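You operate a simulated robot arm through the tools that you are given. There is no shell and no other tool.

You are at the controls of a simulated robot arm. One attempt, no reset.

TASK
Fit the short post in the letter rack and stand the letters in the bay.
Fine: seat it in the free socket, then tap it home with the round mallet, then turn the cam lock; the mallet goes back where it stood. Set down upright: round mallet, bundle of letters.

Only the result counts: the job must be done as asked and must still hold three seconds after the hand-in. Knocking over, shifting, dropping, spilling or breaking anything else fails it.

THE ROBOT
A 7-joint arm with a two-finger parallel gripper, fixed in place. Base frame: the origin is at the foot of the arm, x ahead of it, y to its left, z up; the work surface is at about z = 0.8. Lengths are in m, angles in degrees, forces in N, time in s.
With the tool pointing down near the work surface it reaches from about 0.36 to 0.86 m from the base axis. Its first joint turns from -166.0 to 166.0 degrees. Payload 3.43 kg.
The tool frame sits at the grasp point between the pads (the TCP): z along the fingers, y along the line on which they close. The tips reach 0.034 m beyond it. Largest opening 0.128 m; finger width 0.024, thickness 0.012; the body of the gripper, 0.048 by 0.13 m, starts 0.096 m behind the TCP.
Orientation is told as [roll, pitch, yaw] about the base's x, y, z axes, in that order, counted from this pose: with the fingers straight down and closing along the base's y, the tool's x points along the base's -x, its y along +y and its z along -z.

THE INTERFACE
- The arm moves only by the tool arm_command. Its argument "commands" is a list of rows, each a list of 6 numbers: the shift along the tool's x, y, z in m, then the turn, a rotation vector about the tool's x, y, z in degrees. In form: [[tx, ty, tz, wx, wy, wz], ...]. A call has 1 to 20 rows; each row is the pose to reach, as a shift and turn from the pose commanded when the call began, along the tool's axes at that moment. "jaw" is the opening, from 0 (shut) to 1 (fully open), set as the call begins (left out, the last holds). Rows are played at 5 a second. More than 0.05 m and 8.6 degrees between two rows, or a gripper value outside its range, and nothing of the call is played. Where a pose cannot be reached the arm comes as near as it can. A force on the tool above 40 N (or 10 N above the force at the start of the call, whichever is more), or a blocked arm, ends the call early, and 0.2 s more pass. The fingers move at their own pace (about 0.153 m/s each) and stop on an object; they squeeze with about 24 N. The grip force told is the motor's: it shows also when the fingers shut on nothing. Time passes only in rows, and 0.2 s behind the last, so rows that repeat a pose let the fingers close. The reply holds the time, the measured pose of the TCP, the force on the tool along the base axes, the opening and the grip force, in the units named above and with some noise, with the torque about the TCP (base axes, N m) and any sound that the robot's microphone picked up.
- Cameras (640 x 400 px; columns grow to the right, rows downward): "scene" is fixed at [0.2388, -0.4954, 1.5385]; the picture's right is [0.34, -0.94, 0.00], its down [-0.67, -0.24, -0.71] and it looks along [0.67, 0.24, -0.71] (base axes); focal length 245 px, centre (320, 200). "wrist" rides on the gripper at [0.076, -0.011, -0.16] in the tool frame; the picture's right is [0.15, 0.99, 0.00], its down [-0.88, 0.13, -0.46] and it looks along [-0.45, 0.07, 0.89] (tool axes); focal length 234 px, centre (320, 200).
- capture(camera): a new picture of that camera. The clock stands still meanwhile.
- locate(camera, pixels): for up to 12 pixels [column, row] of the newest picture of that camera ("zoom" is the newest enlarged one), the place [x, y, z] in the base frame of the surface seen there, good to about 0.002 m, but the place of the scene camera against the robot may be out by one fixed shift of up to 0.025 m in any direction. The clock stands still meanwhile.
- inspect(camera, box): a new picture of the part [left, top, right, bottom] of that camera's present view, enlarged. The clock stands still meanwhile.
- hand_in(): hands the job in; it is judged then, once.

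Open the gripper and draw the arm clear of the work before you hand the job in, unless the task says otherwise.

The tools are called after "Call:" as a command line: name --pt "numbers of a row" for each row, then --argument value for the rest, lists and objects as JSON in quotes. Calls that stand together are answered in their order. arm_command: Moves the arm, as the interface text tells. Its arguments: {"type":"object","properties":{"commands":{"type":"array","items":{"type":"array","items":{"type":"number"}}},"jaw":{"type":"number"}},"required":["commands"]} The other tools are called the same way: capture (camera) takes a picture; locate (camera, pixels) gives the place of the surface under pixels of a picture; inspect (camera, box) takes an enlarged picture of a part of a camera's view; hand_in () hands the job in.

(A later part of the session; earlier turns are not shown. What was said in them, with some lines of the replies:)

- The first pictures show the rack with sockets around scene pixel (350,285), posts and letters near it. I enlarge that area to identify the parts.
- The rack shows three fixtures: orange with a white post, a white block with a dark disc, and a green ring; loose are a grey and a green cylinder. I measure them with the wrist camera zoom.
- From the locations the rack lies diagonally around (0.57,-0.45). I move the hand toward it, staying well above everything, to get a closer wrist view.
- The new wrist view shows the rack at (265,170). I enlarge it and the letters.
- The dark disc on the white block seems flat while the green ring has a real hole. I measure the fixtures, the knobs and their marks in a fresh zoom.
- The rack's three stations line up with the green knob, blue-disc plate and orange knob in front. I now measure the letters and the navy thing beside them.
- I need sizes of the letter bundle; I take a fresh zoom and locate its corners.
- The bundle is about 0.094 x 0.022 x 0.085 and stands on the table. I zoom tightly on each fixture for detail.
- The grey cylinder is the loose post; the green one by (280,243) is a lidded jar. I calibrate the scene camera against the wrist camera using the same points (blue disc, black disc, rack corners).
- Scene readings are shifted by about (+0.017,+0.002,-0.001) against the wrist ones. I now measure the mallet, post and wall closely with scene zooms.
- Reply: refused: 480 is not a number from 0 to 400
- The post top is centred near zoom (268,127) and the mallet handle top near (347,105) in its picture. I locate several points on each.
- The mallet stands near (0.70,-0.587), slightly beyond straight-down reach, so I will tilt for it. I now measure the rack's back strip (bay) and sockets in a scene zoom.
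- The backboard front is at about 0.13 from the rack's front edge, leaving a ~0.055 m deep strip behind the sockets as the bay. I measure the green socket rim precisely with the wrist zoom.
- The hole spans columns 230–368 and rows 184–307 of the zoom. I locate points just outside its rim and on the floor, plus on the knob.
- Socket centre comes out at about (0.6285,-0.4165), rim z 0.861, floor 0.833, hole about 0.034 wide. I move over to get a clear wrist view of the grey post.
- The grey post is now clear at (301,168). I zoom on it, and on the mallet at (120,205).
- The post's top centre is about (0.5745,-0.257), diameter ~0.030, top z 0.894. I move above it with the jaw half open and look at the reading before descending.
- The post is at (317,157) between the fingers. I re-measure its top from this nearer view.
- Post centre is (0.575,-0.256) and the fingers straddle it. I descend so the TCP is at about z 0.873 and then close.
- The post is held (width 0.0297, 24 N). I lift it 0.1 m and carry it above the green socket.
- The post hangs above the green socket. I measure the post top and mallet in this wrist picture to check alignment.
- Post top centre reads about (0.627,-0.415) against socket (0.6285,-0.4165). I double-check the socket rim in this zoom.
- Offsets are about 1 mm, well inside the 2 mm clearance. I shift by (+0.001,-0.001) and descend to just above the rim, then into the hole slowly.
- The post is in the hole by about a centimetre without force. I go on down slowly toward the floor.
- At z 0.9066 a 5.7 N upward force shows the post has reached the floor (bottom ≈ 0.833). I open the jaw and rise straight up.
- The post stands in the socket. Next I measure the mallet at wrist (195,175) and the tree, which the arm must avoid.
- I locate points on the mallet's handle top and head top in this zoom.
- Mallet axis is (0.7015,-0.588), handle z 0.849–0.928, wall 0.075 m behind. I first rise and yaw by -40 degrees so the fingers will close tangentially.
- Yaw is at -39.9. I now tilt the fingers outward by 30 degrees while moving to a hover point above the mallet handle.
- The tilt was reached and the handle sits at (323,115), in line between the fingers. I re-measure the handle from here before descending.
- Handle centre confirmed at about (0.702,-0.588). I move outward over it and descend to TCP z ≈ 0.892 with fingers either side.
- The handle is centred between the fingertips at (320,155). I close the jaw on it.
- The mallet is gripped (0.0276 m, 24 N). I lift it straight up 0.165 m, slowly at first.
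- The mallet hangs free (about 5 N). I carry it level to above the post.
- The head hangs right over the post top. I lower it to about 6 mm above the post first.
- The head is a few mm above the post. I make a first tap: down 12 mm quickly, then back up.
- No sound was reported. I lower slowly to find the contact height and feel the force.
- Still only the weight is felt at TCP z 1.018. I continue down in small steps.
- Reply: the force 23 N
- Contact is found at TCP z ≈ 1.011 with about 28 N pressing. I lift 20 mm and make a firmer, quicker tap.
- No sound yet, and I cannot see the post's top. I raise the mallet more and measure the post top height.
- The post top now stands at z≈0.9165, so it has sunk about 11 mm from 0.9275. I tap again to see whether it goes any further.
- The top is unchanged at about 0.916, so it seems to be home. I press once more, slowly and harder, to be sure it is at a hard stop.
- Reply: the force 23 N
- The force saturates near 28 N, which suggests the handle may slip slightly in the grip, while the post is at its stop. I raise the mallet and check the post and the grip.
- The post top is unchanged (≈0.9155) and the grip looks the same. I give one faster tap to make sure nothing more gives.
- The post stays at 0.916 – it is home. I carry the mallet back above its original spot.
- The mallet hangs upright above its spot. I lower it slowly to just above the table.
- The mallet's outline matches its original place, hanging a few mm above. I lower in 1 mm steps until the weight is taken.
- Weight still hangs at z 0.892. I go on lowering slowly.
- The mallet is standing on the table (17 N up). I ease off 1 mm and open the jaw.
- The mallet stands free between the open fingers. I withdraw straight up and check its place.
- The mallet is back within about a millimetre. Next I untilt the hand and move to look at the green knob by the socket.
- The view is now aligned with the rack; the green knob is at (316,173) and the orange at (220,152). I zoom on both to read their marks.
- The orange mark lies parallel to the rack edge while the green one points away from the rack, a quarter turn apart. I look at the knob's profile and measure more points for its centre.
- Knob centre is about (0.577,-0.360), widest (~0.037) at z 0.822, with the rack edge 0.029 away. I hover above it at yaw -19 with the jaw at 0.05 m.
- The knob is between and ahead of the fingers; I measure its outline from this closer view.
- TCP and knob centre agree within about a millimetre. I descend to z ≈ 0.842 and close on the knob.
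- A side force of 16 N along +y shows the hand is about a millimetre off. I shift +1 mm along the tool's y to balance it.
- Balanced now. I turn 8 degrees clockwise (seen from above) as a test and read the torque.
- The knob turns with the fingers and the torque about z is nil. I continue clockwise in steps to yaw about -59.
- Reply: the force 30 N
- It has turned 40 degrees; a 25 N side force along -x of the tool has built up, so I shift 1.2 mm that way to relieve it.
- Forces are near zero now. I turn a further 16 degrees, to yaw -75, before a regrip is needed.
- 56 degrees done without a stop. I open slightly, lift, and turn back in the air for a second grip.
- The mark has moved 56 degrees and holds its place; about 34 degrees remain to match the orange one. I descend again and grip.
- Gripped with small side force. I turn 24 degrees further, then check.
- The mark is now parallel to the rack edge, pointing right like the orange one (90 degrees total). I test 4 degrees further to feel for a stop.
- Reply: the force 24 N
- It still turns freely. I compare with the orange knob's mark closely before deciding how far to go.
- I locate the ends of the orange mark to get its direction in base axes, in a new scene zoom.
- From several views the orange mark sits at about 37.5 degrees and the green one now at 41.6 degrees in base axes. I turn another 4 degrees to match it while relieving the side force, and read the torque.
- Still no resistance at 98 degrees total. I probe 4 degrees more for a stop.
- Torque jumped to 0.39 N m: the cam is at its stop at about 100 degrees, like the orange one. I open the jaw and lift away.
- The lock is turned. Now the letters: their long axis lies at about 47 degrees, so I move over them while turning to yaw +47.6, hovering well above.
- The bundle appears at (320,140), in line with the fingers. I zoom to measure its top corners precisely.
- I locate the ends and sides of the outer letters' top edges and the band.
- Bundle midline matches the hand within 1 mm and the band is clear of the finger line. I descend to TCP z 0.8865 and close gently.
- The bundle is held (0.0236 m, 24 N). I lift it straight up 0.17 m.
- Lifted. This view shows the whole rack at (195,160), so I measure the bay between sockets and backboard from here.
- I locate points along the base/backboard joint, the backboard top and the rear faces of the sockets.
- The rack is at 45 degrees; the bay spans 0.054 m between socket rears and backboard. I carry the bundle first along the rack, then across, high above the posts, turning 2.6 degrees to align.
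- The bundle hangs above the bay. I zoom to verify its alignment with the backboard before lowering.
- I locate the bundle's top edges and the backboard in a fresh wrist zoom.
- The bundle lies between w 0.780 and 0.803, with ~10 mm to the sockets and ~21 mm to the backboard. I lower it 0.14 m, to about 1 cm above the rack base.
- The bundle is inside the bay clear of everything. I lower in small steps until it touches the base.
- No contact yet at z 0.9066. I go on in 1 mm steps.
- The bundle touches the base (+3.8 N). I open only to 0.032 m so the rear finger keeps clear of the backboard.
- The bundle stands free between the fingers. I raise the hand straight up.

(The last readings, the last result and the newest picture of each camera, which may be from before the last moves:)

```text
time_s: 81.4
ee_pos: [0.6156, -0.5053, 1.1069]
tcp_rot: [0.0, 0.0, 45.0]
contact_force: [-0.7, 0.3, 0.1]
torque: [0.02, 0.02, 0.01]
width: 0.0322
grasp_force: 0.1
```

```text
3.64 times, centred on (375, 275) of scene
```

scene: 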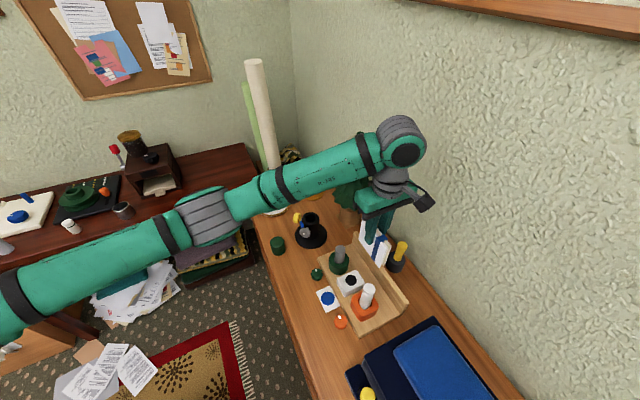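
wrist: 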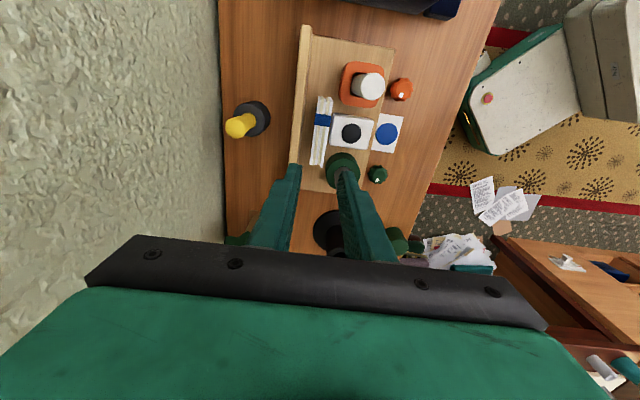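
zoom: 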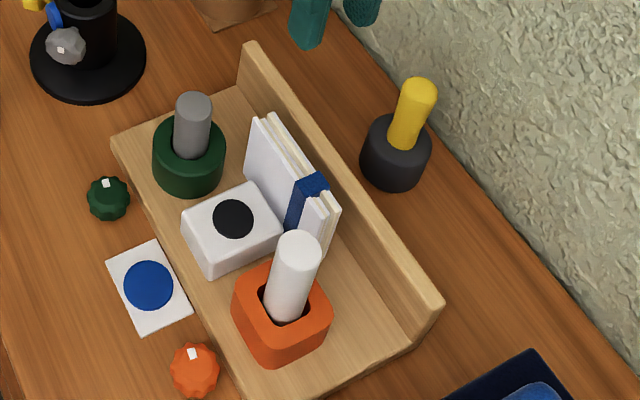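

Letters stand in the bay, the post, lock and mallet are in place. I draw the arm well clear with the gripper open, then check everything.

Call:
arm_command --pt "0 0 -0.03 0 0 0" --pt "-0.01 0.034 -0.06 0 0 0" --pt "-0.021 0.071 -0.08 0 0 0" --pt "-0.032 0.109 -0.1 0 0 0" --pt "-0.043 0.147 -0.115 0 0 0" --pt "-0.054 0.185 -0.125 0 0 0" --pt "-0.065 0.223 -0.135 0 0 0" --pt "-0.076 0.261 -0.143 0 0 0" --pt "-0.087 0.298 -0.143 0 0 0" --pt "-0.0983 0.3331 -0.143 0 0 0" --pt "-0.0983 0.3331 -0.143 0 0 0" --jaw 0.6

Call:
capture --camera "scene"

Call:
inspect --camera "scene" --box '[320, 220, 430, 330]'

Call:
locate --camera "zoom" --pixels '[[193, 105], [188, 110], [198, 110], [260, 135], [318, 190], [300, 200], [270, 200], [415, 90], [410, 95], [330, 215]]'

```text
time_s: 83.8
ee_pos: [0.4481, -0.202, 1.2473]
tcp_rot: [0.0, 0.0, 44.9]
contact_force: [0.5, 0.5, -0.1]
torque: [-0.03, 0.0, -0.01]
width: 0.0768
grasp_force: 0.0
```

```text
taken
```

scene: 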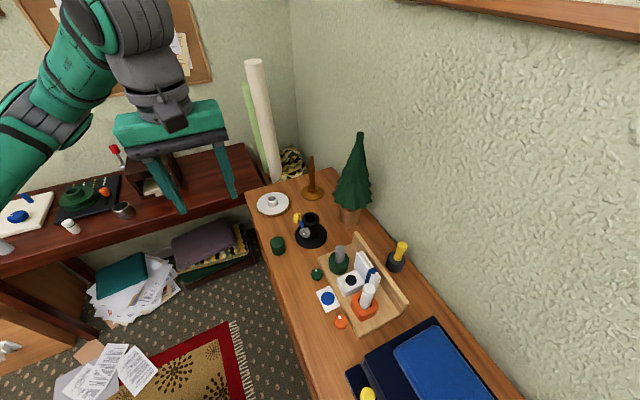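

```text
3.64 times, centred on (375, 275) of scene
```

zoom: 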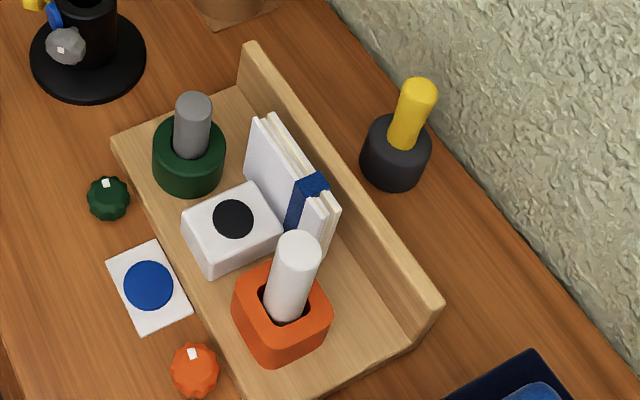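

```text
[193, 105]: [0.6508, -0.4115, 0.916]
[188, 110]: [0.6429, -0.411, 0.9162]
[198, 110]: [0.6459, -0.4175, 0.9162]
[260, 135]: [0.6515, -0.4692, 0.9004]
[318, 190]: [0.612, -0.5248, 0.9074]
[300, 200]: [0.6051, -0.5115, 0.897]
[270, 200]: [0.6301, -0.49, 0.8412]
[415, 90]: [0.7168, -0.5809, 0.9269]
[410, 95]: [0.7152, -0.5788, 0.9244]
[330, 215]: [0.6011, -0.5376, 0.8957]
```

The final view shows the post seated (top 0.916), the green lock turned to match the orange one, the letters upright in the bay, the mallet back in its spot at (398,257), and the open gripper clear of the work. I hand the job in.

Call:
hand_in

```text
The job is handed in.
```

I did every step you asked for and handed the job in. I haven't been told how it was judged.

- **Post:** The grey post is in the free green socket. Tapping with the round mallet drove it about 11 mm further in. Harder taps after that didn't move it, so I took it as home.
- **Cam lock:** I turned the green knob beside that socket clockwise about 100 degrees until it hit a stop. Its mark now points nearly the same way as the orange knob's.
- **Mallet:** It stands upright within about 1 mm of where it was.
- **Letters:** The bundle stands upright on the rack base, between the sockets and the backboard. Nothing in the scene is labelled as the bay, so that spot is my reading of the word. The other candidate, the white plate with the blue disc in front of the rack, looked too short for the bundle.

In the final pictures nothing else looked moved or knocked over. The gripper was open and clear of the work at hand-in.
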